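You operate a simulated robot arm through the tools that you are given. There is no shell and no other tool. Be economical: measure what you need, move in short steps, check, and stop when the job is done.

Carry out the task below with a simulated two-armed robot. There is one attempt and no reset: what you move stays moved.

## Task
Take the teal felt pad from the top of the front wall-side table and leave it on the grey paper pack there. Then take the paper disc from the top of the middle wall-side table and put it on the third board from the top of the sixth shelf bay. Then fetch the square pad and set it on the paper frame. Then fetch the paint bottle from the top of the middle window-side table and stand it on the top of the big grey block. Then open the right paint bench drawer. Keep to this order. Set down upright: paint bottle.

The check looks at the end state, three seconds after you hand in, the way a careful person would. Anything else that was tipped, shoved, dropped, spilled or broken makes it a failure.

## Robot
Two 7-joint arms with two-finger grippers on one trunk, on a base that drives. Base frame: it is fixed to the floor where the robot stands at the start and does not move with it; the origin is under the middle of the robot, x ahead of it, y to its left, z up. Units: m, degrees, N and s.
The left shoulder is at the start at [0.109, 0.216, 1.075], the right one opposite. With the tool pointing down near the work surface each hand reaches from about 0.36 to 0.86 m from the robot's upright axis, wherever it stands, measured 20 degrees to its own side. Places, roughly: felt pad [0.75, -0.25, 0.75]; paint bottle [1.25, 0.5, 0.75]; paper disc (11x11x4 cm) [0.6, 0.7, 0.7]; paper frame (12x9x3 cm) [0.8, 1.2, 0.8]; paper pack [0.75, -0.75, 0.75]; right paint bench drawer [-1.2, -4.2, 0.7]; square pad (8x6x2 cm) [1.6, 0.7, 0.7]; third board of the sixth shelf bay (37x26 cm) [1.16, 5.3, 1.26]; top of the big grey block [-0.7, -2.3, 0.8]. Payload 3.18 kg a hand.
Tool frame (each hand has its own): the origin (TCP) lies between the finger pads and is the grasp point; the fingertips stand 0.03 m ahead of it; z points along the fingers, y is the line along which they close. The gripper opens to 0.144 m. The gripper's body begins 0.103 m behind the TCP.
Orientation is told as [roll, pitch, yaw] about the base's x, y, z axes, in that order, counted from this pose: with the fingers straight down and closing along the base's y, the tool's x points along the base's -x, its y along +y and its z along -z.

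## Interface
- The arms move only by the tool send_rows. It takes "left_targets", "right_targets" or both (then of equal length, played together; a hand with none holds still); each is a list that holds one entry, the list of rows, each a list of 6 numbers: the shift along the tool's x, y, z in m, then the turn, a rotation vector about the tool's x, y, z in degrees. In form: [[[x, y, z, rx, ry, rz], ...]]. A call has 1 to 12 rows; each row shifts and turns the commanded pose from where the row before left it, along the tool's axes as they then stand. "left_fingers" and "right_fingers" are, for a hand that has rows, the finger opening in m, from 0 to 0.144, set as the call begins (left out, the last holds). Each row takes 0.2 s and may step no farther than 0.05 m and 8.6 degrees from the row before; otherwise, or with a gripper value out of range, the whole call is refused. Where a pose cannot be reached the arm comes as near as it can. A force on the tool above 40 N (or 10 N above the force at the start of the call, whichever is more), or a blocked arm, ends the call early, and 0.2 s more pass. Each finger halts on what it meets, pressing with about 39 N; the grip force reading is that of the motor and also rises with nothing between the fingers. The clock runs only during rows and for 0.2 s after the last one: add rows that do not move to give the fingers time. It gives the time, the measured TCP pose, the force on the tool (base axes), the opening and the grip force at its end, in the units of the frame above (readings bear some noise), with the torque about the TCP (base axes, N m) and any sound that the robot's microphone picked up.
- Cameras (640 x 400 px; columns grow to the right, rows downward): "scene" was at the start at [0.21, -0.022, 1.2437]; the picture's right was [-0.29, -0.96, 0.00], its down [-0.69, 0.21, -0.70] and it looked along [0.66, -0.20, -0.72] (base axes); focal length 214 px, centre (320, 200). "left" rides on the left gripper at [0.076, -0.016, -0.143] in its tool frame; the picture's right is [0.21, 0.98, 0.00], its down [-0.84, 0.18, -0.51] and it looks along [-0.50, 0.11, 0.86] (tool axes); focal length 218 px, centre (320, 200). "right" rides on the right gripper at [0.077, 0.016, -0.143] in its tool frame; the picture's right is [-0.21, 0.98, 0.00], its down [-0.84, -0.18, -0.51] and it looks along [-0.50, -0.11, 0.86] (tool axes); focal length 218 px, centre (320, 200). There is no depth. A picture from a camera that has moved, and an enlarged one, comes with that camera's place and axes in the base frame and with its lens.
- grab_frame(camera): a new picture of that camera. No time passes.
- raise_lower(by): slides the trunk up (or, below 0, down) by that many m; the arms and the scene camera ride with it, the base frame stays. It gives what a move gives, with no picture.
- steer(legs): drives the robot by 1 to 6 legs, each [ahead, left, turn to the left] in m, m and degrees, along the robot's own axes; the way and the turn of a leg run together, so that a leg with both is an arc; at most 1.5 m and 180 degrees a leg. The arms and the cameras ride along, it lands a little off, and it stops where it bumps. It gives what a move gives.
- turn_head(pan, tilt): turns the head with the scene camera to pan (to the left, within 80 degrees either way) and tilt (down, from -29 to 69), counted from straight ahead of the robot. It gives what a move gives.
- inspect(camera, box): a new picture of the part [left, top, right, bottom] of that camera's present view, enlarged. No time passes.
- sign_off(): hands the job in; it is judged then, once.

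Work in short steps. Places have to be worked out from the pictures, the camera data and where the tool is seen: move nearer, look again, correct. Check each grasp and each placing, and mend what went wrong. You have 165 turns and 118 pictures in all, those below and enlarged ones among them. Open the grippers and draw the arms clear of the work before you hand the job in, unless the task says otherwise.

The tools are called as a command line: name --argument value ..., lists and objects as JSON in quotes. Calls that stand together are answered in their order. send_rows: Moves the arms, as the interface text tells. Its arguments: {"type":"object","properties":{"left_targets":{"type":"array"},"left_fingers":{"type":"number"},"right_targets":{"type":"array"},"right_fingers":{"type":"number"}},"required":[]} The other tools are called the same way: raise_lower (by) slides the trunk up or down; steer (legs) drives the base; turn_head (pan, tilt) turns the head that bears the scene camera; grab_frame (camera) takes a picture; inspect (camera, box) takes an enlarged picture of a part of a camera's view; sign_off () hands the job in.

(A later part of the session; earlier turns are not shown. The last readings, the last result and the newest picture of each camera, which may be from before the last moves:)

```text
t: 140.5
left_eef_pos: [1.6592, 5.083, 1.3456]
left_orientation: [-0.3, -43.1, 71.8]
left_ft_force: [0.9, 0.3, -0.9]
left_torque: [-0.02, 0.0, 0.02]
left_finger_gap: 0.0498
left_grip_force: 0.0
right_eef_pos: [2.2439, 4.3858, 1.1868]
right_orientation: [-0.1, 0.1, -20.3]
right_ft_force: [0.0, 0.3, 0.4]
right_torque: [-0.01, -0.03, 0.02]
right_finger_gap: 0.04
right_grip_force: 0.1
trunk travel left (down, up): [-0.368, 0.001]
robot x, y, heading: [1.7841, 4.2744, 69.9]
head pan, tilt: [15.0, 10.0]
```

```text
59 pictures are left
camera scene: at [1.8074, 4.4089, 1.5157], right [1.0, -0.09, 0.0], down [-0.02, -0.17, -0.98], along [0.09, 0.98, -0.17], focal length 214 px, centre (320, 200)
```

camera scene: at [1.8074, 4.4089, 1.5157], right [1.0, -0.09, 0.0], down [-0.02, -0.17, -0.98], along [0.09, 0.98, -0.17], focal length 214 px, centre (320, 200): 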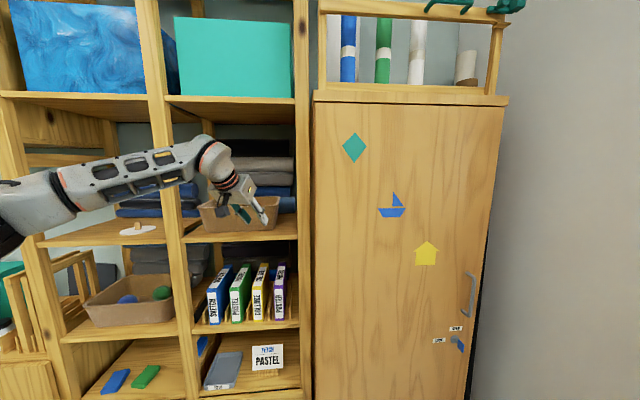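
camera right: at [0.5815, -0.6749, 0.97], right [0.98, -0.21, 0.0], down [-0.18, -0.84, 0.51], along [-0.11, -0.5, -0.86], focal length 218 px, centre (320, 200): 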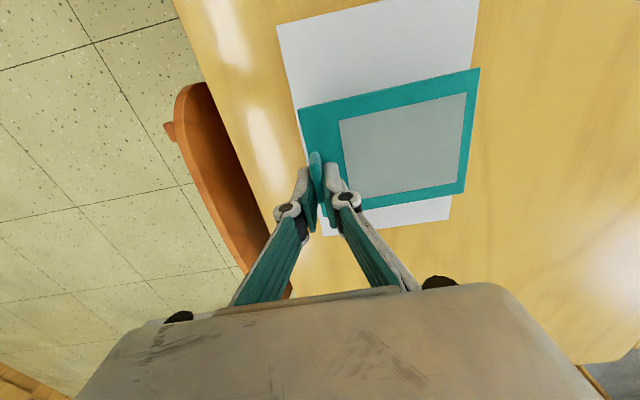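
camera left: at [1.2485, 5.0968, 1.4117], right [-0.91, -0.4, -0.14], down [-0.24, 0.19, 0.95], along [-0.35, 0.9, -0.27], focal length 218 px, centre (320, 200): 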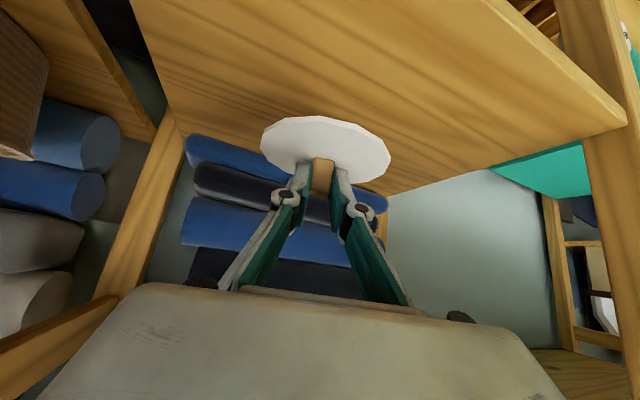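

Nothing looks disturbed. I'll retract the left arm, lower it, and then turn toward the window corridor.

send_rows --left_targets '[[[0.031, 0, -0.029, 0, 0, 0], [0.031, 0, -0.029, 0, 0, 0], [0.031, 0, -0.029, 0, 0, 0], [0.031, 0, -0.029, 0, 0, 0], [0.031, 0, -0.029, 0, 0, 0], [0.031, 0, -0.029, 0, 0, 0], [0.031, 0, -0.029, 0, 0, 0], [0.03, 0, 0.03, 0, 0, 0], [0.03, 0, 0.03, 0, 0, 0], [0.03, 0, 0.03, 0, 0, 0], [0.03, -0.01, 0.03, 0, 0, 0]]]'

steer --legs '[[-0.1, 0, 0], [0, 0, -110]]'

turn_head --pan -45 --tilt 25

grab_frame --camera "scene"

```text
t: 142.9
left_eef_pos: [1.5695, 4.8442, 1.2043]
left_orientation: [-0.5, -43.0, 71.6]
left_ft_force: [-0.3, -0.6, -0.1]
left_torque: [0.01, 0.01, 0.02]
left_finger_gap: 0.0501
left_grip_force: 0.1
left hand out of reach, approached as far as the arm can: row 9, 10, 11
right_eef_pos: [2.244, 4.3857, 1.1874]
right_orientation: [-0.2, 0.1, -20.3]
right_ft_force: [-0.7, 0.0, -0.6]
right_torque: [-0.04, 0.0, 0.03]
right_finger_gap: 0.0398
right_grip_force: 0.1
trunk travel left (down, up): [-0.368, 0.001]
robot x, y, heading: [1.7894, 4.2748, 69.9]
head pan, tilt: [15.0, 10.0]
```

```text
t: 148.7
left_eef_pos: [2.3568, 4.1745, 1.2035]
left_orientation: [-0.5, -43.0, -39.8]
left_ft_force: [0.0, -0.4, 0.0]
left_torque: [0.01, 0.02, 0.0]
left_finger_gap: 0.0501
left_grip_force: 0.1
right_eef_pos: [1.6841, 3.7142, 1.1877]
right_orientation: [0.0, 0.0, -131.7]
right_ft_force: [-1.1, -1.1, 0.2]
right_torque: [-0.01, 0.0, 0.01]
right_finger_gap: 0.04
right_grip_force: 0.1
trunk travel left (down, up): [-0.368, 0.001]
robot x, y, heading: [1.7482, 4.1826, -41.4]
head pan, tilt: [15.0, 10.0]
```

```text
t: 150.0
left_eef_pos: [2.3576, 4.1746, 1.2047]
left_orientation: [-0.5, -43.1, -39.7]
left_ft_force: [0.3, 0.0, -0.1]
left_torque: [-0.02, 0.01, -0.01]
left_finger_gap: 0.05
left_grip_force: 0.0
right_eef_pos: [1.684, 3.715, 1.1874]
right_orientation: [-0.1, 0.1, -131.7]
right_ft_force: [0.2, 0.1, -0.2]
right_torque: [-0.01, -0.03, 0.02]
right_finger_gap: 0.04
right_grip_force: 0.1
trunk travel left (down, up): [-0.368, 0.001]
robot x, y, heading: [1.7518, 4.1799, -41.5]
head pan, tilt: [-45.0, 25.0]
```

```text
58 pictures are left
camera scene: at [1.7856, 4.0628, 1.4914], right [-1.0, -0.06, 0.0], down [-0.03, 0.42, -0.91], along [0.05, -0.9, -0.42], focal length 214 px, centre (320, 200)
```

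scene: 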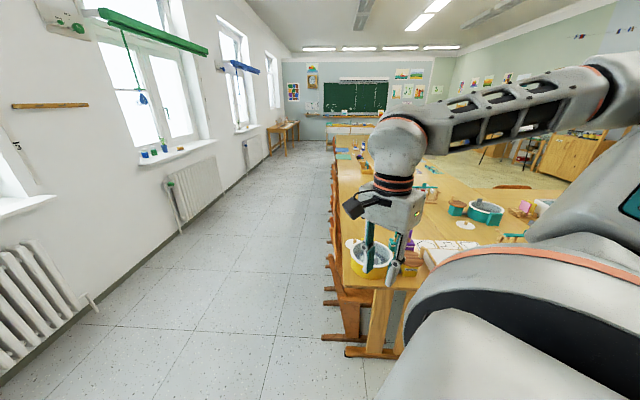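

The window corridor (x≈1.9–3.4) is clear. I'll move to x≈2.55, face down the room, and drive to y≈0.7.

steer --legs '[[0.6, 0.53, 0], [0, 0, -48.5], [1.5, 0, 0], [1.5, 0, 0]]'

turn_head --pan -50 --tilt 30

grab_frame --camera "scene"

```text
t: 171.7
left_eef_pos: [3.0329, 0.6722, 1.2043]
left_orientation: [-0.5, -42.9, -87.9]
left_ft_force: [-0.2, 0.0, 0.1]
left_torque: [0.02, 0.0, -0.02]
left_finger_gap: 0.05
left_grip_force: 0.0
right_eef_pos: [2.2398, 0.8664, 1.185]
right_orientation: [-0.2, 0.1, -179.9]
right_ft_force: [0.2, -0.1, 0.4]
right_torque: [0.01, -0.02, 0.0]
right_finger_gap: 0.04
right_grip_force: 0.0
trunk travel left (down, up): [-0.368, 0.001]
robot x, y, heading: [2.6317, 1.1302, -89.6]
head pan, tilt: [-45.0, 25.0]
```

```text
t: 172.4
left_eef_pos: [3.0326, 0.6726, 1.2035]
left_orientation: [-0.5, -43.0, -87.9]
left_ft_force: [-0.8, 0.2, 0.3]
left_torque: [0.03, 0.02, -0.02]
left_finger_gap: 0.0499
left_grip_force: 0.1
right_eef_pos: [2.2411, 0.868, 1.1878]
right_orientation: [-0.1, 0.1, -179.9]
right_ft_force: [-0.4, 0.2, 0.0]
right_torque: [0.0, -0.01, -0.01]
right_finger_gap: 0.0399
right_grip_force: 0.0
trunk travel left (down, up): [-0.368, 0.001]
robot x, y, heading: [2.6289, 1.1273, -90.1]
head pan, tilt: [-50.0, 30.0]
```

```text
57 pictures are left
camera scene: at [2.5619, 1.0318, 1.4835], right [-0.65, 0.76, 0.0], down [0.38, 0.32, -0.87], along [-0.66, -0.56, -0.5], focal length 214 px, centre (320, 200)
```

scene: 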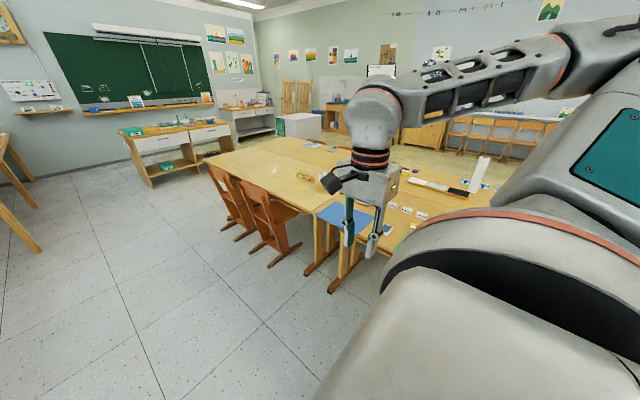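

I'll turn to face the tables (heading 180) and look for the pad and bottle.

steer --legs '[[0, 0, -90], [0, 0.45, 0], [0.25, 0, 0]]'

turn_head --pan 0 --tilt 42

grab_frame --camera "scene"

```text
t: 182.0
left_eef_pos: [1.9335, 0.2765, 1.2029]
left_orientation: [-0.5, -42.9, -176.9]
left_ft_force: [-0.6, -1.2, -0.5]
left_torque: [0.0, -0.04, -0.04]
left_finger_gap: 0.0499
left_grip_force: 0.1
right_eef_pos: [2.1146, 1.0728, 1.1879]
right_orientation: [-0.1, 0.1, 91.1]
right_ft_force: [-1.4, 0.5, 0.2]
right_torque: [0.02, -0.05, -0.01]
right_finger_gap: 0.0398
right_grip_force: 0.0
trunk travel left (down, up): [-0.368, 0.001]
robot x, y, heading: [2.3864, 0.6848, -178.9]
head pan, tilt: [-50.0, 30.0]
```

```text
t: 183.2
left_eef_pos: [1.934, 0.2751, 1.2041]
left_orientation: [-0.6, -43.0, -177.0]
left_ft_force: [-1.1, 0.8, 0.2]
left_torque: [-0.03, -0.01, 0.0]
left_finger_gap: 0.05
left_grip_force: 0.1
right_eef_pos: [2.1157, 1.0719, 1.188]
right_orientation: [0.0, 0.1, 91.1]
right_ft_force: [1.1, -0.2, -0.4]
right_torque: [0.0, 0.0, -0.04]
right_finger_gap: 0.0398
right_grip_force: 0.1
trunk travel left (down, up): [-0.368, 0.001]
robot x, y, heading: [2.3827, 0.6863, -178.6]
head pan, tilt: [0.0, 42.0]
```

```text
56 pictures are left
camera scene: at [2.2584, 0.684, 1.4652], right [-0.02, 1.0, 0.0], down [0.67, 0.01, -0.74], along [-0.74, -0.02, -0.67], focal length 214 px, centre (320, 200)
```

scene: 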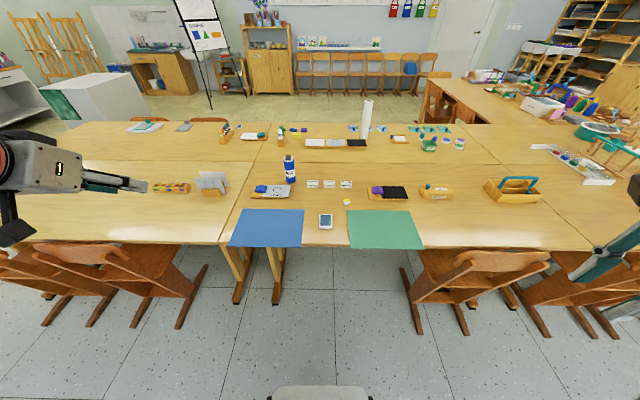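

The square pad sits at about [1.61, 0.69], the bottle at [1.30, 0.49]. Zooming in.

inspect --camera "scene" --box '[230, 150, 430, 250]'

inspect --camera "scene" --box '[300, 90, 480, 170]'

```text
3.20 times, centred on (330, 200) of scene
camera zoom: at [2.2584, 0.684, 1.4652], right [-0.02, 1.0, 0.0], down [0.67, 0.01, -0.74], along [-0.74, -0.02, -0.67], focal length 686 px, centre (288, 200)
```

zoom: 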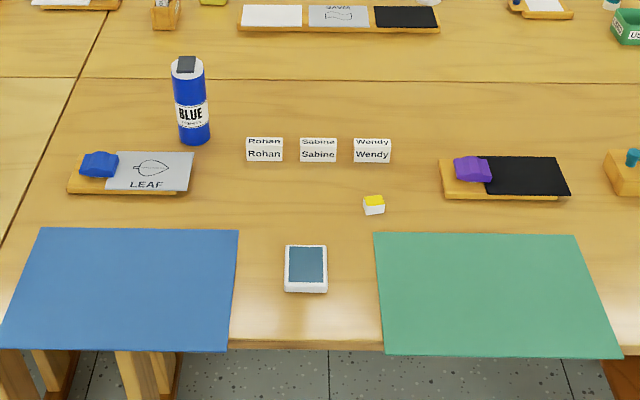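

```text
3.56 times, centred on (390, 130) of scene
camera zoom: at [2.2584, 0.684, 1.4652], right [-0.02, 1.0, 0.0], down [0.67, 0.01, -0.74], along [-0.74, -0.02, -0.67], focal length 763 px, centre (71, 449)
```

zoom: 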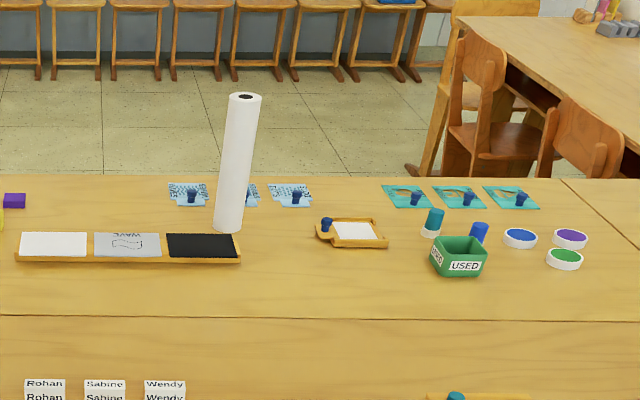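

The frame (wood tray with white sheet and blue knob) is at about [0.80, 1.22]. I'll step closer and lower the trunk so the right hand can grip the square pad along its long side.

steer --legs '[[0.1, 0.3, -1]]'

raise_lower --by -0.25

grab_frame --camera "right"

```text
t: 186.4
left_eef_pos: [1.8314, -0.018, 1.2043]
left_orientation: [-0.5, -43.0, -177.6]
left_ft_force: [-1.1, 0.5, 0.3]
left_torque: [0.0, 0.0, 0.0]
left_finger_gap: 0.05
left_grip_force: 0.1
right_eef_pos: [2.0216, 0.7761, 1.1881]
right_orientation: [-0.1, 0.2, 90.5]
right_ft_force: [-0.5, -0.2, 0.2]
right_torque: [0.04, 0.0, -0.04]
right_finger_gap: 0.0399
right_grip_force: 0.2
trunk travel left (down, up): [-0.368, 0.001]
robot x, y, heading: [2.2834, 0.384, -179.6]
head pan, tilt: [0.0, 42.0]
```

```text
t: 189.0
left_eef_pos: [1.8157, -0.019, 0.789]
left_orientation: [0.3, -18.7, -178.0]
left_ft_force: [-0.6, -0.8, 0.5]
left_torque: [0.0, 0.01, -0.03]
left_finger_gap: 0.0499
left_grip_force: 0.2
right_eef_pos: [1.9975, 0.7759, 0.8544]
right_orientation: [-24.4, 0.2, 90.4]
right_ft_force: [0.0, 0.1, 0.2]
right_torque: [-0.02, 0.05, 0.0]
right_finger_gap: 0.04
right_grip_force: 0.0
trunk travel left (down, up): [-0.118, 0.251]
robot x, y, heading: [2.2874, 0.384, -179.5]
head pan, tilt: [0.0, 42.0]
```

```text
53 pictures are left
camera right: at [1.9236, 0.6992, 0.9784], right [-0.89, 0.2, -0.4], down [-0.05, 0.84, 0.53], along [0.45, 0.5, -0.74], focal length 218 px, centre (320, 200)
```

right: 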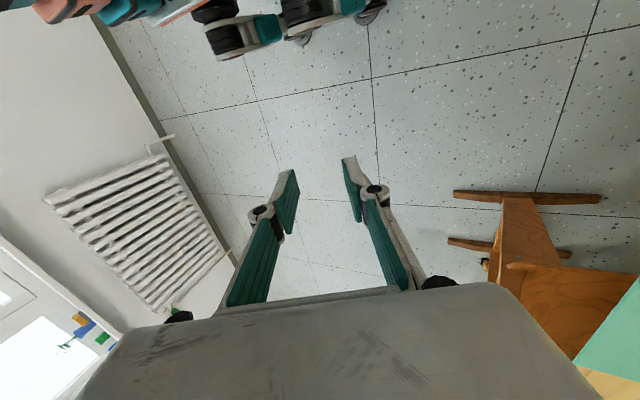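

Lowering made the torso lean and tilted both hands by ~24°, with the left hand low near a chair. I'll lift the left hand first and straighten the right hand while moving it forward.

send_rows --left_targets '[[[-0.0128, 0, -0.038, 0, 0, 0], [-0.0128, 0, -0.038, 0, 0, 0], [-0.0128, 0, -0.038, 0, 0, 0], [-0.0128, 0, -0.038, 0, 0, 0], [-0.0128, 0, -0.038, 0, 0, 0], [0, 0, 0, 0, 0, 0], [0, 0, 0, 0, 0, 0], [0, 0, 0, 0, 0, 0]]]' --right_targets '[[[0, 0, -0.03, -8.13, 0, 0], [0, 0, -0.03, -8.13, 0, 0], [0, 0, -0.03, -8.13, 0, 0], [0.01, 0.045, 0, 0, 0, 0], [0.01, 0.045, 0, 0, 0, 0], [0.01, 0.045, 0, 0, 0, 0], [0.01, 0.045, 0, 0, 0, 0], [0.01, 0.045, 0, 0, 0, 0]]]' --right_fingers 0.12

grab_frame --camera "scene"

grab_frame --camera "right"

```text
t: 190.8
left_eef_pos: [1.818, -0.0177, 0.9882]
left_orientation: [0.4, -18.5, -178.0]
left_ft_force: [0.1, -0.6, 0.2]
left_torque: [0.0, 0.05, -0.01]
left_finger_gap: 0.05
left_grip_force: 0.0
right_eef_pos: [1.7297, 0.7308, 0.9477]
right_orientation: [-0.2, 0.1, 90.3]
right_ft_force: [0.8, 0.1, 0.4]
right_torque: [0.01, -0.02, 0.03]
right_finger_gap: 0.1197
right_grip_force: 0.0
right hand out of reach, approached as far as the arm can: row 1, 2, 3
trunk travel left (down, up): [-0.118, 0.251]
robot x, y, heading: [2.2839, 0.3892, -179.5]
head pan, tilt: [0.0, 42.0]
```

```text
52 pictures are left
camera scene: at [2.0221, 0.3841, 1.2003], right [-0.01, 1.0, 0.0], down [0.67, 0.01, -0.74], along [-0.74, -0.01, -0.67], focal length 214 px, centre (320, 200)
```

scene: 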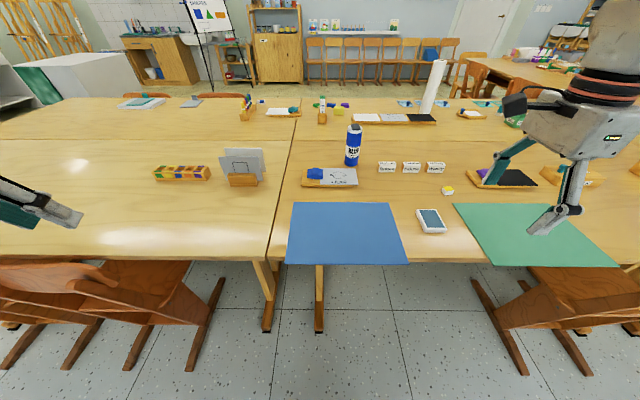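

```text
51 pictures are left
camera right: at [1.7133, 0.6552, 1.0903], right [-0.98, 0.2, 0.0], down [0.17, 0.84, 0.51], along [0.11, 0.5, -0.86], focal length 218 px, centre (320, 200)
```

right: 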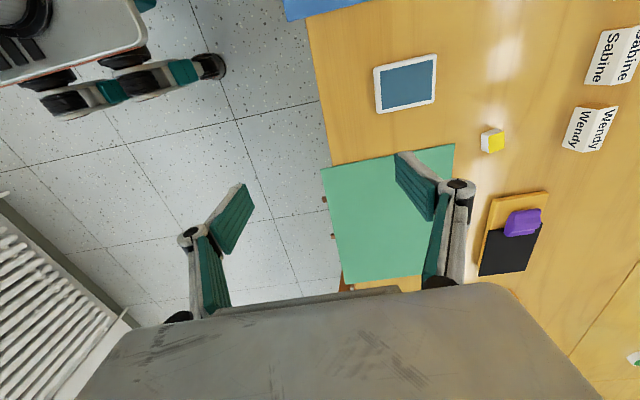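

Pad centre computed at [1.605, 0.692]. I'll move above it and descend to 0.80.

send_rows --right_targets '[[[0.013, 0.0417, 0, 0, 0, 0], [0.013, 0.0417, 0, 0, 0, 0], [0.013, 0.0417, 0, 0, 0, 0], [0, 0, 0.04, 0, 0, 0], [0, 0, 0.04, 0, 0, 0], [0, 0, 0.04, 0, 0, 0], [0, 0, 0.02, 0, 0, 0]]]'

grab_frame --camera "right"

```text
t: 192.4
left_eef_pos: [1.8172, -0.0176, 0.9869]
left_orientation: [0.3, -18.7, -178.0]
left_ft_force: [0.5, 0.2, -0.3]
left_torque: [0.01, 0.0, -0.03]
left_finger_gap: 0.0502
left_grip_force: 0.0
right_eef_pos: [1.6096, 0.6912, 0.8081]
right_orientation: [-0.1, 0.1, 90.3]
right_ft_force: [-0.6, 0.0, -0.1]
right_torque: [0.0, 0.0, 0.0]
right_finger_gap: 0.12
right_grip_force: 0.1
trunk travel left (down, up): [-0.118, 0.251]
robot x, y, heading: [2.2866, 0.389, -179.7]
head pan, tilt: [0.0, 42.0]
```

```text
50 pictures are left
camera right: at [1.5926, 0.616, 0.9521], right [-0.98, 0.2, 0.0], down [0.17, 0.84, 0.51], along [0.1, 0.5, -0.86], focal length 218 px, centre (320, 200)
```

right: 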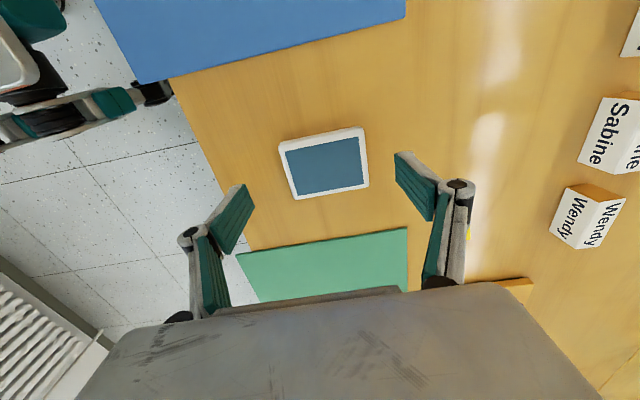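

Centred. Descend to just above the table and grip.

send_rows --right_targets '[[[0, 0.002, 0.02, 0, 0, 0], [0, 0, 0.013, 0, 0, 0], [0, 0, 0.005, 0, 0, 0], [0, 0, 0, 0, 0, 0]]]'

inspect --camera "scene" --box '[360, 130, 520, 240]'

```text
t: 193.4
left_eef_pos: [1.8172, -0.0187, 0.9889]
left_orientation: [0.3, -18.6, -178.1]
left_ft_force: [0.2, 0.5, 0.0]
left_torque: [-0.03, 0.01, 0.0]
left_finger_gap: 0.0501
left_grip_force: 0.1
right_eef_pos: [1.6063, 0.6904, 0.769]
right_orientation: [0.0, 0.1, 90.5]
right_ft_force: [0.0, 0.3, -0.2]
right_torque: [0.05, -0.03, 0.0]
right_finger_gap: 0.1198
right_grip_force: 0.1
trunk travel left (down, up): [-0.118, 0.251]
robot x, y, heading: [2.2862, 0.3858, -179.5]
head pan, tilt: [0.0, 42.0]
```

```text
3.64 times, centred on (440, 185) of scene
camera zoom: at [2.0231, 0.3842, 1.2008], right [-0.01, 1.0, 0.0], down [0.67, 0.01, -0.74], along [-0.74, -0.01, -0.67], focal length 780 px, centre (-116, 254)
```

zoom: 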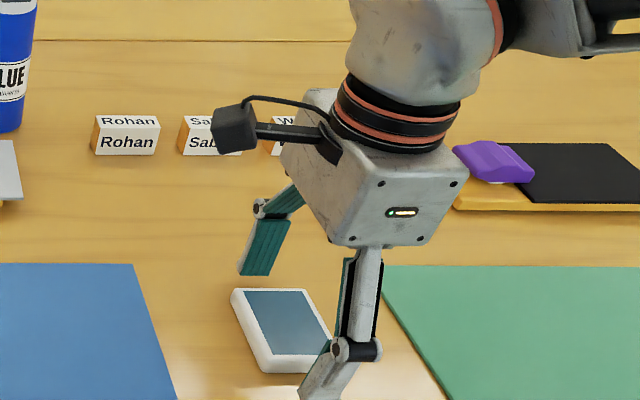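

send_rows --right_targets '[[[0, 0, 0.004, 0, 0, 0], [0, 0, 0, 0, 0, 0], [0, 0, 0, 0, 0, 0], [0, 0, 0, 0, 0, 0]]]' --right_fingers 0.05

```text
t: 194.4
left_eef_pos: [1.8206, -0.0169, 0.9895]
left_orientation: [0.3, -18.7, -178.1]
left_ft_force: [-1.0, 0.0, -0.6]
left_torque: [0.0, 0.0, 0.0]
left_finger_gap: 0.05
left_grip_force: 0.1
right_eef_pos: [1.6061, 0.6898, 0.7671]
right_orientation: [0.2, 0.1, 90.4]
right_ft_force: [1.1, 2.7, 20.9]
right_torque: [-0.12, -1.0, 0.07]
right_finger_gap: 0.0793
right_grip_force: 39.3
trunk travel left (down, up): [-0.118, 0.251]
robot x, y, heading: [2.2863, 0.3816, -179.4]
head pan, tilt: [0.0, 42.0]
```

Gripped (7.9 cm), tips touching the table at z≈0.737. Lift and look.

send_rows --right_targets '[[[0, 0, -0.004, 0, 0, 0], [0, 0, -0.03, 0, 0, 0], [0, 0, -0.045, 0, 0, 0], [0, 0, -0.045, 0, 0, 0], [0, -0.03, -0.03, 0, 0, 0], [0, -0.045, 0, 0, 0, 0]]]'

grab_frame --camera "right"

```text
t: 195.8
left_eef_pos: [1.8188, -0.0168, 0.9894]
left_orientation: [0.3, -18.6, -178.0]
left_ft_force: [-0.4, 0.4, 0.4]
left_torque: [0.0, 0.02, 0.02]
left_finger_gap: 0.05
left_grip_force: 0.1
right_eef_pos: [1.6779, 0.6921, 0.92]
right_orientation: [-0.1, 0.1, 90.2]
right_ft_force: [-1.2, 0.0, -1.1]
right_torque: [0.0, 0.02, -0.02]
right_finger_gap: 0.0788
right_grip_force: 39.2
trunk travel left (down, up): [-0.118, 0.251]
robot x, y, heading: [2.2847, 0.3835, -179.5]
head pan, tilt: [0.0, 42.0]
```

```text
48 pictures are left
camera right: at [1.6619, 0.617, 1.0636], right [-0.98, 0.2, 0.0], down [0.17, 0.84, 0.51], along [0.1, 0.5, -0.86], focal length 218 px, centre (320, 200)
```

right: 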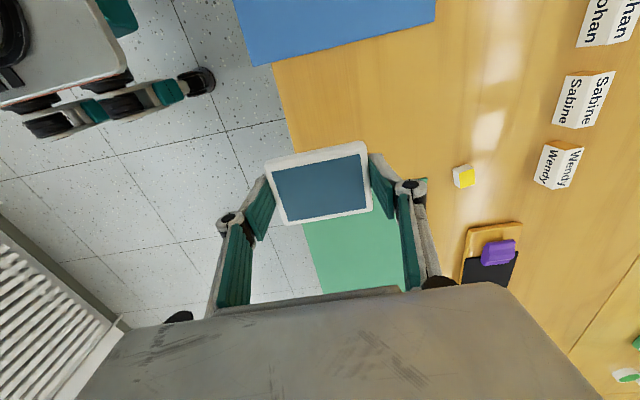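

The pad is held. I'll back away from the table and strafe towards the front of the room, then look along the front passage.

steer --legs '[[-0.4, 0, 0], [0, 1.3, 0], [0, 1.05, 0]]'

turn_head --pan 5 --tilt 25

grab_frame --camera "scene"

```text
t: 218.9
left_eef_pos: [2.2047, -2.4034, 0.9883]
left_orientation: [0.3, -18.6, -178.3]
left_ft_force: [-0.4, -0.3, 0.2]
left_torque: [0.03, -0.01, 0.02]
left_finger_gap: 0.05
left_grip_force: 0.1
right_eef_pos: [2.0676, -1.6919, 0.9196]
right_orientation: [-0.1, 0.1, 90.1]
right_ft_force: [0.6, 0.6, -1.7]
right_torque: [-0.02, 0.0, 0.02]
right_finger_gap: 0.0792
right_grip_force: 38.7
trunk travel left (down, up): [-0.118, 0.251]
robot x, y, heading: [2.6693, -2.0042, -179.9]
head pan, tilt: [0.0, 42.0]
```

```text
t: 219.7
left_eef_pos: [2.2035, -2.4031, 0.9884]
left_orientation: [0.3, -18.5, -178.3]
left_ft_force: [-0.1, 0.6, 0.0]
left_torque: [-0.02, -0.02, 0.03]
left_finger_gap: 0.0504
left_grip_force: 0.0
right_eef_pos: [2.0672, -1.6921, 0.9186]
right_orientation: [-0.1, 0.1, 90.1]
right_ft_force: [1.3, -0.3, -1.6]
right_torque: [0.01, 0.02, -0.01]
right_finger_gap: 0.0796
right_grip_force: 39.1
trunk travel left (down, up): [-0.118, 0.251]
robot x, y, heading: [2.6717, -2.0059, -179.7]
head pan, tilt: [5.0, 25.0]
```

```text
47 pictures are left
camera scene: at [2.4025, -2.0107, 1.2269], right [-0.09, 1.0, 0.0], down [0.42, 0.04, -0.91], along [-0.9, -0.08, -0.42], focal length 214 px, centre (320, 200)
```

scene: 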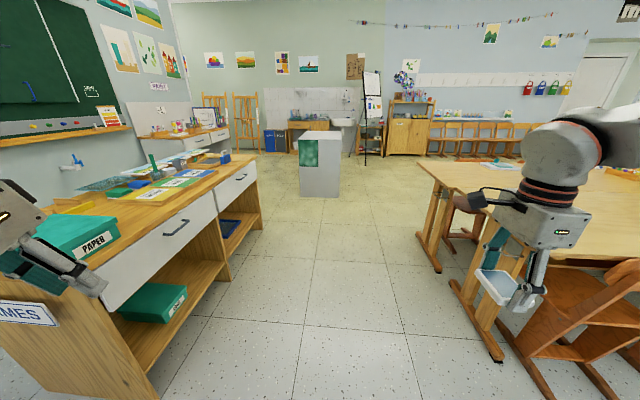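

The passage (y≈-1.4 to -2.6) is clear and the block's near face is around x≈-0.3. I'll drive through, slightly nearer the tables, stop before the block, turn right and slip to the wall side.

steer --legs '[[1.0, -0.12, 0], [1.22, 0, 0], [0, 0, -90], [0.25, 0.5, 0], [0.5, 0.4, 0]]'

turn_head --pan -15 --tilt 30

grab_frame --camera "scene"

```text
t: 242.7
left_eef_pos: [-0.8217, -0.6839, 0.9879]
left_orientation: [0.3, -18.6, 90.5]
left_ft_force: [-0.8, 1.3, 0.0]
left_torque: [0.0, -0.02, 0.0]
left_finger_gap: 0.0502
left_grip_force: 0.0
right_eef_pos: [-0.1077, -0.5634, 0.9203]
right_orientation: [-0.1, 0.0, -1.2]
right_ft_force: [0.7, 0.2, -2.4]
right_torque: [0.0, 0.0, 0.0]
right_finger_gap: 0.0793
right_grip_force: 38.4
trunk travel left (down, up): [-0.118, 0.251]
robot x, y, heading: [-0.433, -1.1609, 89.0]
head pan, tilt: [5.0, 25.0]
```

```text
t: 243.5
left_eef_pos: [-0.8212, -0.6841, 0.989]
left_orientation: [0.3, -18.6, 90.3]
left_ft_force: [-0.8, -0.6, 1.4]
left_torque: [-0.02, 0.03, 0.01]
left_finger_gap: 0.0504
left_grip_force: 0.0
right_eef_pos: [-0.1078, -0.5623, 0.9191]
right_orientation: [-0.2, 0.2, -1.3]
right_ft_force: [0.6, -0.6, -1.4]
right_torque: [0.02, 0.02, 0.02]
right_finger_gap: 0.0793
right_grip_force: 38.9
trunk travel left (down, up): [-0.118, 0.251]
robot x, y, heading: [-0.4354, -1.1659, 88.9]
head pan, tilt: [-15.0, 30.0]
```

```text
46 pictures are left
camera scene: at [-0.4034, -0.8959, 1.2191], right [0.96, -0.27, 0.0], down [-0.14, -0.48, -0.87], along [0.24, 0.83, -0.5], focal length 214 px, centre (320, 200)
```

scene: 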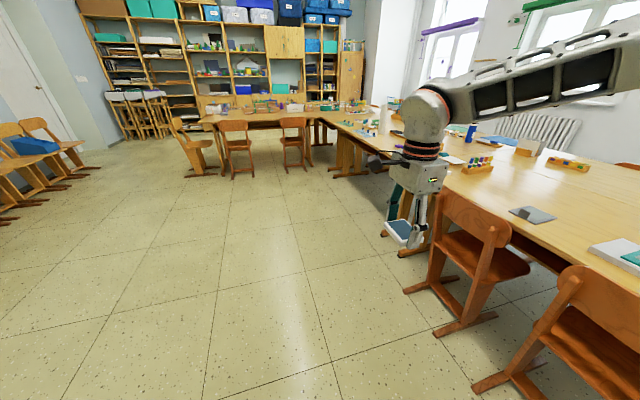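

Clear ahead. Forward to y≈1.0, then turn to face the wall-side table.

steer --legs '[[1.5, 0, 0], [0.65, 0, 0], [0, 0, -89], [0, 0.42, 0], [0.3, 0, 0]]'

turn_head --pan -12 --tilt 38

grab_frame --camera "scene"

grab_frame --camera "right"

```text
t: 263.2
left_eef_pos: [0.2869, 1.8813, 0.9882]
left_orientation: [0.4, -18.6, 6.8]
left_ft_force: [0.1, 0.2, -0.2]
left_torque: [0.01, 0.04, 0.01]
left_finger_gap: 0.05
left_grip_force: 0.1
right_eef_pos: [0.4859, 1.1855, 0.9187]
right_orientation: [-0.1, 0.0, -84.9]
right_ft_force: [0.8, -0.3, -0.8]
right_torque: [-0.01, 0.04, -0.03]
right_finger_gap: 0.0789
right_grip_force: 39.0
trunk travel left (down, up): [-0.118, 0.251]
robot x, y, heading: [-0.1453, 1.4378, 5.4]
head pan, tilt: [-15.0, 30.0]
```

```text
t: 263.9
left_eef_pos: [0.2858, 1.8821, 0.9878]
left_orientation: [0.4, -18.7, 6.8]
left_ft_force: [0.2, -0.2, 0.0]
left_torque: [0.01, -0.02, 0.01]
left_finger_gap: 0.05
left_grip_force: 0.0
right_eef_pos: [0.4861, 1.1858, 0.9195]
right_orientation: [0.0, 0.1, -84.8]
right_ft_force: [0.3, 0.0, -2.1]
right_torque: [0.02, -0.01, 0.01]
right_finger_gap: 0.079
right_grip_force: 38.8
trunk travel left (down, up): [-0.118, 0.251]
robot x, y, heading: [-0.1418, 1.4377, 5.3]
head pan, tilt: [-12.0, 38.0]
```

```text
45 pictures are left
camera scene: at [0.1166, 1.4486, 1.2067], right [-0.12, -0.99, 0.0], down [-0.61, 0.07, -0.79], along [0.78, -0.09, -0.62], focal length 214 px, centre (320, 200)
```

scene: 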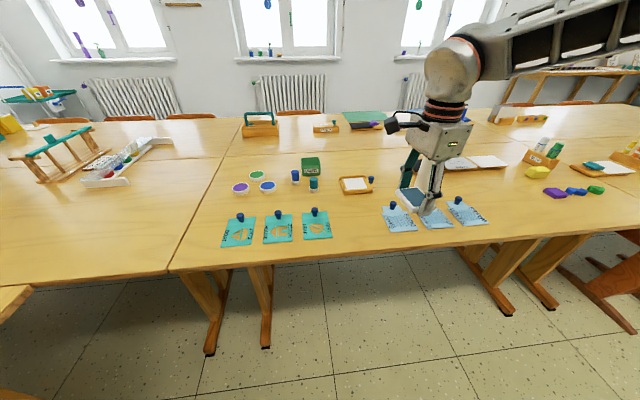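

```text
44 pictures are left
camera right: at [0.4954, 1.2633, 1.0631], right [0.99, -0.12, 0.0], down [-0.1, -0.86, 0.51], along [-0.06, -0.5, -0.86], focal length 218 px, centre (320, 200)
```

right: 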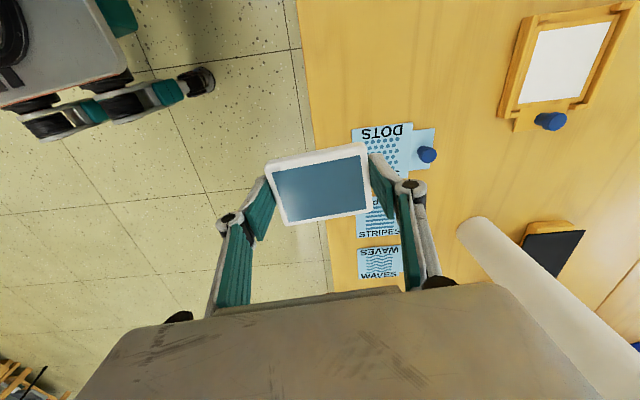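

The frame's white area is centred at about [0.79, 1.236] (9×8 cm, rotated about −3°), and the tall paper roll stands at about [0.75, 0.97]. To keep the forearm clear of the roll I'll place with the arm well extended: robot at about [-0.05, 1.53], heading 0.

steer --legs '[[0.09, 0.1, -5.3]]'

send_rows --right_targets '[[[0.003, 0.04, 0, 0, 0, 0], [0.003, 0.04, 0, 0, 0, 0], [0.003, 0.04, 0, 0, 0, 0]]]'

turn_head --pan -35 --tilt 30

grab_frame --camera "scene"

grab_frame --camera "right"

```text
t: 265.4
left_eef_pos: [0.4094, 1.9414, 0.9883]
left_orientation: [0.3, -18.6, 1.3]
left_ft_force: [0.2, 0.7, 0.0]
left_torque: [-0.01, 0.01, 0.03]
left_finger_gap: 0.0499
left_grip_force: 0.1
right_eef_pos: [0.5423, 1.2299, 0.92]
right_orientation: [-0.1, 0.1, -90.2]
right_ft_force: [0.0, 0.4, -2.1]
right_torque: [-0.02, 0.0, 0.01]
right_finger_gap: 0.079
right_grip_force: 38.7
trunk travel left (down, up): [-0.118, 0.251]
robot x, y, heading: [-0.0624, 1.5402, 0.1]
head pan, tilt: [-12.0, 38.0]
```

```text
t: 266.2
left_eef_pos: [0.4115, 1.9407, 0.9868]
left_orientation: [0.2, -18.3, 1.4]
left_ft_force: [0.9, -0.5, 0.2]
left_torque: [0.01, 0.05, -0.01]
left_finger_gap: 0.05
left_grip_force: 0.1
right_eef_pos: [0.6646, 1.2395, 0.9136]
right_orientation: [-0.5, 0.1, -90.3]
right_ft_force: [0.6, -0.3, -1.2]
right_torque: [0.06, 0.08, -0.01]
right_finger_gap: 0.079
right_grip_force: 39.5
trunk travel left (down, up): [-0.118, 0.251]
robot x, y, heading: [-0.06, 1.5408, -0.1]
head pan, tilt: [-12.0, 38.0]
```

```text
t: 267.1
left_eef_pos: [0.4091, 1.9405, 0.9883]
left_orientation: [0.3, -18.6, 1.4]
left_ft_force: [1.1, -0.7, -0.4]
left_torque: [0.04, 0.0, 0.02]
left_finger_gap: 0.0503
left_grip_force: 0.1
right_eef_pos: [0.6624, 1.2403, 0.9171]
right_orientation: [-0.1, 0.1, -90.2]
right_ft_force: [0.1, -0.4, -0.5]
right_torque: [-0.01, 0.03, 0.03]
right_finger_gap: 0.0794
right_grip_force: 38.7
trunk travel left (down, up): [-0.118, 0.251]
robot x, y, heading: [-0.0624, 1.5449, -0.3]
head pan, tilt: [-35.0, 30.0]
```

```text
43 pictures are left
camera scene: at [0.1891, 1.4922, 1.219], right [-0.57, -0.82, 0.0], down [-0.41, 0.29, -0.87], along [0.71, -0.5, -0.5], focal length 214 px, centre (320, 200)
```

scene: 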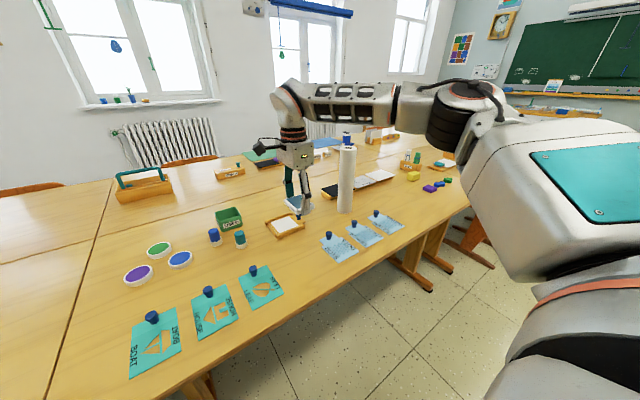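

```text
42 pictures are left
camera right: at [0.6801, 1.3157, 1.061], right [0.98, -0.21, 0.0], down [-0.18, -0.84, 0.51], along [-0.11, -0.49, -0.86], focal length 218 px, centre (320, 200)
```

right: 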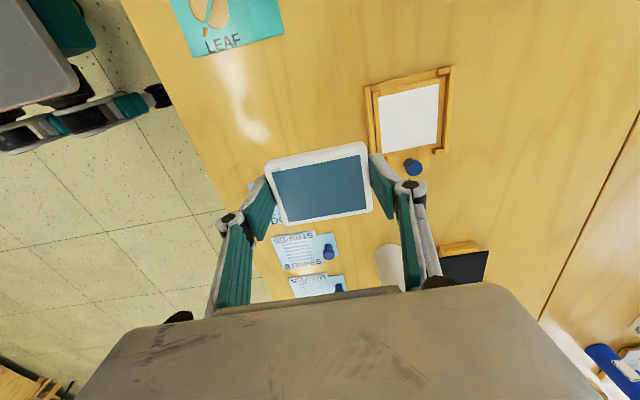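

The roll's top is at z≈0.99 and the forearm passes above it. I'll raise the trunk a bit so the elbow stays higher, then move over the frame.

raise_lower --by 0.1

send_rows --right_targets '[[[0, 0.04, 0.0, 0, 0, 1.5], [0, 0.04, 0.0, 0, 0, 1.5], [0, 0.04, 0, 0, 0, 0], [0, 0, 0.03, 0, 0, 0], [0, 0, 0.03, 0, 0, 0], [0, 0, 0.03, 0, 0, 0]]]'

grab_frame --camera "scene"

grab_frame --camera "right"

```text
t: 268.4
left_eef_pos: [0.4099, 1.9409, 1.0867]
left_orientation: [0.3, -18.4, 1.3]
left_ft_force: [0.9, -0.8, -0.2]
left_torque: [0.01, 0.0, -0.01]
left_finger_gap: 0.0499
left_grip_force: 0.0
right_eef_pos: [0.6271, 1.2381, 1.1632]
right_orientation: [13.0, 0.2, -90.2]
right_ft_force: [0.1, -0.3, -2.0]
right_torque: [0.03, 0.03, -0.02]
right_finger_gap: 0.0792
right_grip_force: 39.5
trunk travel left (down, up): [-0.218, 0.151]
robot x, y, heading: [-0.0642, 1.54, -0.1]
head pan, tilt: [-35.0, 30.0]
```

```text
t: 269.8
left_eef_pos: [0.4096, 1.9402, 1.0876]
left_orientation: [0.3, -18.5, 1.4]
left_ft_force: [-0.3, -0.7, -0.3]
left_torque: [0.02, 0.0, 0.0]
left_finger_gap: 0.0499
left_grip_force: 0.1
right_eef_pos: [0.656, 1.2276, 1.078]
right_orientation: [13.0, 0.9, -93.1]
right_ft_force: [0.6, -0.3, -1.6]
right_torque: [0.02, 0.02, -0.01]
right_finger_gap: 0.0791
right_grip_force: 39.1
right hand out of reach, approached as far as the arm can: row 1, 2, 3
trunk travel left (down, up): [-0.218, 0.151]
robot x, y, heading: [-0.0651, 1.5442, 0.0]
head pan, tilt: [-35.0, 30.0]
```

```text
41 pictures are left
camera scene: at [0.0933, 1.4916, 1.331], right [-0.57, -0.82, 0.0], down [-0.41, 0.29, -0.87], along [0.71, -0.5, -0.5], focal length 214 px, centre (320, 200)
```

scene: 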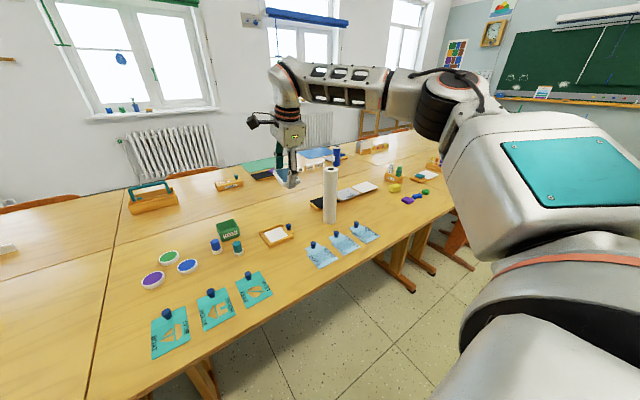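

```text
40 pictures are left
camera right: at [0.6432, 1.3017, 1.2227], right [0.94, -0.27, 0.22], down [-0.34, -0.83, 0.44], along [0.07, -0.49, -0.87], focal length 218 px, centre (320, 200)
```

right: 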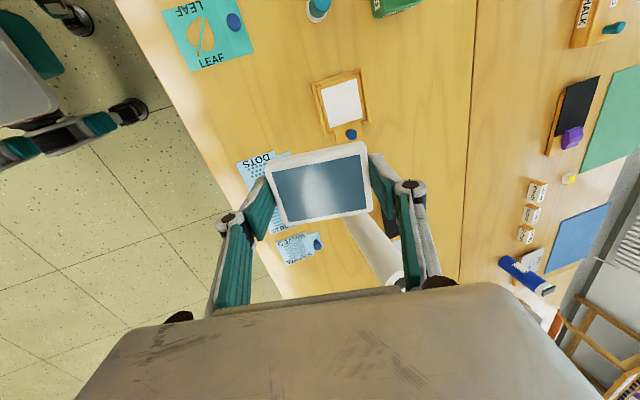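

Raising the trunk pulled the shoulder back and tilted the hand 13°. I'll drive 0.1 m forward and straighten the tool.

steer --legs '[[0.1, 0, 0]]'

send_rows --right_targets '[[[0, 0, 0, 6.5, 0, 0], [0, 0, 0.0, 6.5, 0, 0], [0, 0, 0.03, 0, 0, 0], [0, 0, 0.03, 0, 0, 0], [0, 0, 0.03, 0, 0, 0]]]'

grab_frame --camera "right"

```text
t: 271.0
left_eef_pos: [0.5099, 1.9406, 1.0878]
left_orientation: [0.4, -18.6, 1.4]
left_ft_force: [0.8, -0.4, 0.1]
left_torque: [-0.01, 0.03, 0.01]
left_finger_gap: 0.05
left_grip_force: 0.0
right_eef_pos: [0.7559, 1.2274, 1.0797]
right_orientation: [13.2, 0.9, -93.1]
right_ft_force: [0.6, 0.5, -2.1]
right_torque: [0.06, -0.01, 0.02]
right_finger_gap: 0.0794
right_grip_force: 39.0
trunk travel left (down, up): [-0.218, 0.151]
robot x, y, heading: [0.0362, 1.5409, 0.2]
head pan, tilt: [-35.0, 30.0]
```

```text
t: 272.2
left_eef_pos: [0.5102, 1.9403, 1.0879]
left_orientation: [0.2, -18.6, 1.5]
left_ft_force: [-0.2, 0.4, -0.3]
left_torque: [-0.02, 0.04, -0.01]
left_finger_gap: 0.0497
left_grip_force: 0.1
right_eef_pos: [0.7727, 1.2266, 0.99]
right_orientation: [10.2, 1.2, -93.4]
right_ft_force: [-1.2, -0.4, -2.1]
right_torque: [0.02, 0.04, -0.02]
right_finger_gap: 0.0793
right_grip_force: 39.0
right hand out of reach, approached as far as the arm can: row 1, 2
trunk travel left (down, up): [-0.218, 0.151]
robot x, y, heading: [0.0387, 1.5431, 0.2]
head pan, tilt: [-35.0, 30.0]
```

```text
39 pictures are left
camera right: at [0.7681, 1.3015, 1.1357], right [0.95, -0.27, 0.17], down [-0.32, -0.83, 0.45], along [0.02, -0.48, -0.88], focal length 218 px, centre (320, 200)
```

right: 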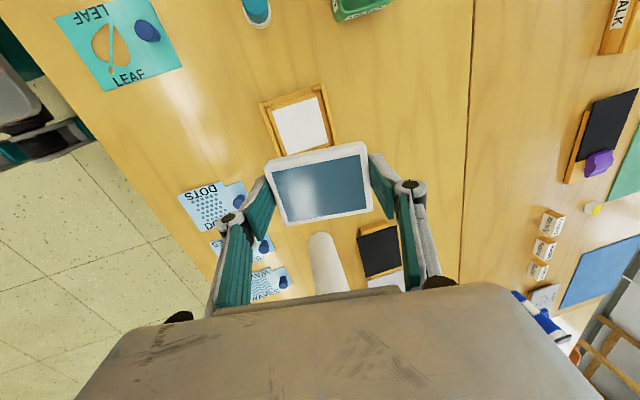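

send_rows --right_targets '[[[0.004, 0, 0.03, 0, 0, 0], [0.004, 0, 0.03, 3, 0, 0], [0, 0, 0.02, 4, 0, 0], [0, 0, 0, 3.2, 0, 0], [0, 0, 0, 0, -1.2, 0]]]'

grab_frame --camera "right"

grab_frame --camera "scene"

```text
t: 273.4
left_eef_pos: [0.5096, 1.9408, 1.0881]
left_orientation: [0.3, -18.6, 1.4]
left_ft_force: [-0.7, 0.4, -0.2]
left_torque: [0.01, 0.0, 0.03]
left_finger_gap: 0.0504
left_grip_force: 0.1
right_eef_pos: [0.7311, 1.2107, 0.9175]
right_orientation: [0.0, -0.1, -93.4]
right_ft_force: [0.3, 0.2, -1.5]
right_torque: [0.05, 0.01, -0.03]
right_finger_gap: 0.0791
right_grip_force: 38.7
right hand out of reach, approached as far as the arm can: row 1, 2, 3, 4
trunk travel left (down, up): [-0.218, 0.151]
robot x, y, heading: [0.0354, 1.5431, 0.1]
head pan, tilt: [-35.0, 30.0]
```

```text
38 pictures are left
camera right: at [0.7516, 1.2881, 1.0624], right [0.96, -0.26, 0.0], down [-0.23, -0.83, 0.51], along [-0.14, -0.49, -0.86], focal length 218 px, centre (320, 200)
```

right: 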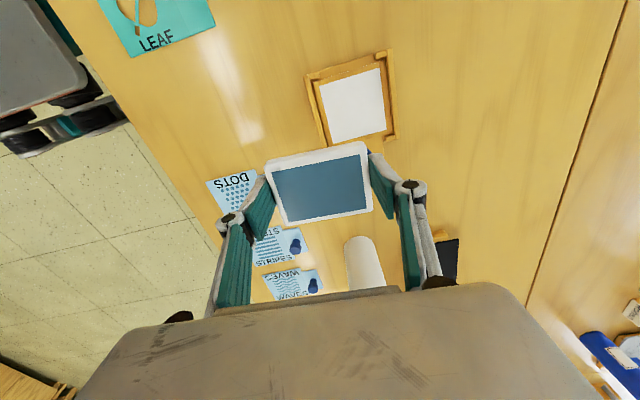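

```text
37 pictures are left
camera scene: at [0.1929, 1.4922, 1.3314], right [-0.57, -0.82, 0.0], down [-0.41, 0.29, -0.87], along [0.71, -0.5, -0.5], focal length 214 px, centre (320, 200)
```

scene: 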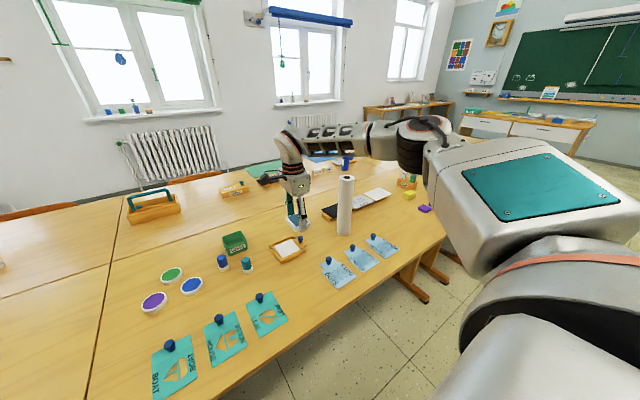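

Level again; target for TCP is [0.785, 1.237]. I'll lower the trunk 6 cm (gives reach) and move over.

raise_lower --by -0.06

send_rows --right_targets '[[[0.013, 0.027, 0, 0, 0, 0], [0.013, 0.027, 0, 0, 0, 0]]]'

grab_frame --camera "scene"

grab_frame --camera "right"

```text
t: 274.4
left_eef_pos: [0.509, 1.9414, 1.0305]
left_orientation: [0.2, -18.8, 1.4]
left_ft_force: [-0.6, -0.5, 0.1]
left_torque: [0.03, 0.0, 0.0]
left_finger_gap: 0.05
left_grip_force: 0.2
right_eef_pos: [0.7318, 1.2135, 0.8609]
right_orientation: [-0.1, -0.1, -93.3]
right_ft_force: [-0.4, 0.2, -0.4]
right_torque: [0.02, -0.06, -0.02]
right_finger_gap: 0.0794
right_grip_force: 38.9
trunk travel left (down, up): [-0.158, 0.211]
robot x, y, heading: [0.0389, 1.5389, -0.0]
head pan, tilt: [-35.0, 30.0]
```

```text
t: 275.0
left_eef_pos: [0.5073, 1.9409, 1.029]
left_orientation: [0.3, -18.8, 1.6]
left_ft_force: [-0.6, -0.2, -0.2]
left_torque: [0.01, -0.1, -0.01]
left_finger_gap: 0.05
left_grip_force: 0.1
right_eef_pos: [0.7677, 1.2257, 0.8591]
right_orientation: [-0.1, -0.2, -93.5]
right_ft_force: [-0.2, -0.3, -0.5]
right_torque: [-0.02, -0.03, 0.04]
right_finger_gap: 0.0792
right_grip_force: 39.0
right hand out of reach, approached as far as the arm can: row 2
trunk travel left (down, up): [-0.158, 0.211]
robot x, y, heading: [0.0348, 1.5416, -0.1]
head pan, tilt: [-35.0, 30.0]
```

```text
36 pictures are left
camera scene: at [0.2439, 1.4929, 1.2673], right [-0.57, -0.82, 0.0], down [-0.41, 0.29, -0.87], along [0.71, -0.5, -0.5], focal length 214 px, centre (320, 200)
```

scene: 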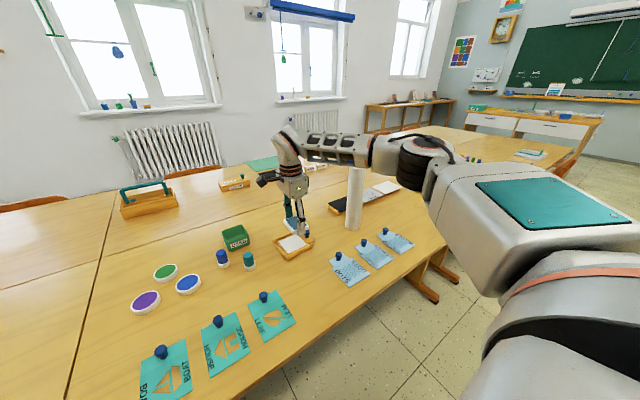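

```text
35 pictures are left
camera right: at [0.7885, 1.3036, 1.0025], right [0.96, -0.27, 0.0], down [-0.23, -0.83, 0.51], along [-0.14, -0.49, -0.86], focal length 218 px, centre (320, 200)
```

right: 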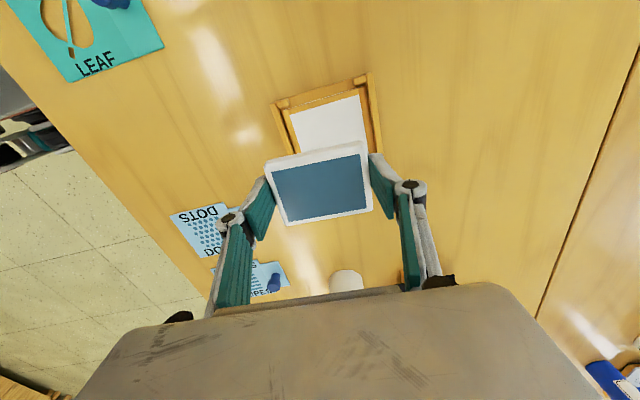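

Hand needs +1.7 cm x, +1.1 cm y and ~7 cm down. I'll do it with the arm only, keeping the elbow above the roll.

send_rows --right_targets '[[[0.003, 0.003, 0.015, 0, 0, 0], [0.004, 0.006, 0.012, 0, 0, 0], [0.004, 0.007, 0.003, 0, 0, 0]]]'

inspect --camera "scene" --box '[260, 120, 420, 260]'

grab_frame --camera "right"

```text
t: 275.8
left_eef_pos: [0.5095, 1.9412, 1.0282]
left_orientation: [0.3, -18.6, 1.4]
left_ft_force: [1.4, -0.1, -0.3]
left_torque: [0.02, -0.02, -0.01]
left_finger_gap: 0.0498
left_grip_force: 0.0
right_eef_pos: [0.7698, 1.2245, 0.8289]
right_orientation: [0.0, -0.1, -93.3]
right_ft_force: [0.0, 0.1, -2.0]
right_torque: [0.01, -0.01, -0.02]
right_finger_gap: 0.0792
right_grip_force: 39.0
right hand out of reach, approached as far as the arm can: row 1, 2, 3
trunk travel left (down, up): [-0.158, 0.211]
robot x, y, heading: [0.0423, 1.5453, 0.2]
head pan, tilt: [-35.0, 30.0]
```

```text
2.86 times, centred on (340, 190) of scene
camera zoom: at [0.2462, 1.4921, 1.2665], right [-0.57, -0.82, 0.0], down [-0.41, 0.29, -0.87], along [0.71, -0.5, -0.5], focal length 613 px, centre (263, 229)
```

zoom: 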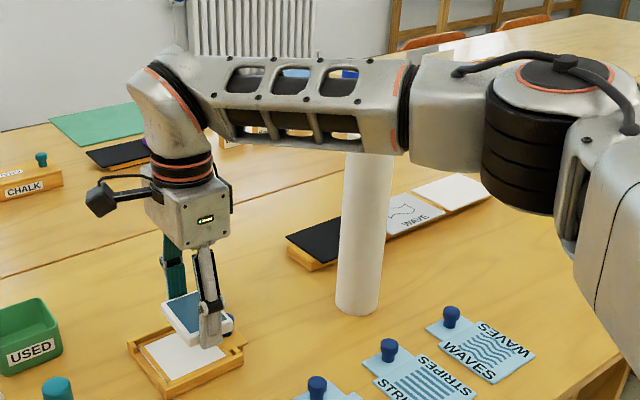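

```text
33 pictures are left
camera right: at [0.7906, 1.3018, 0.9725], right [0.96, -0.26, 0.0], down [-0.23, -0.83, 0.51], along [-0.13, -0.49, -0.86], focal length 218 px, centre (320, 200)
```

right: 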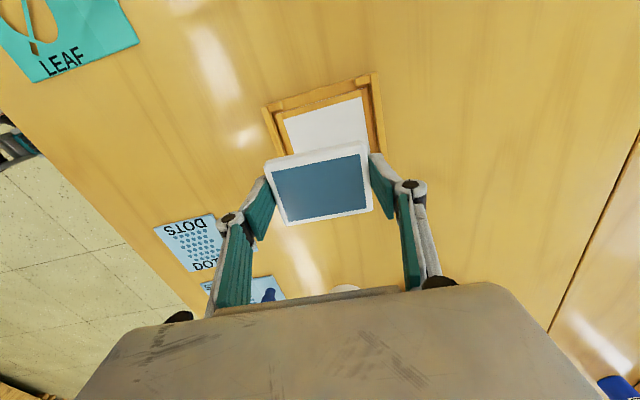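

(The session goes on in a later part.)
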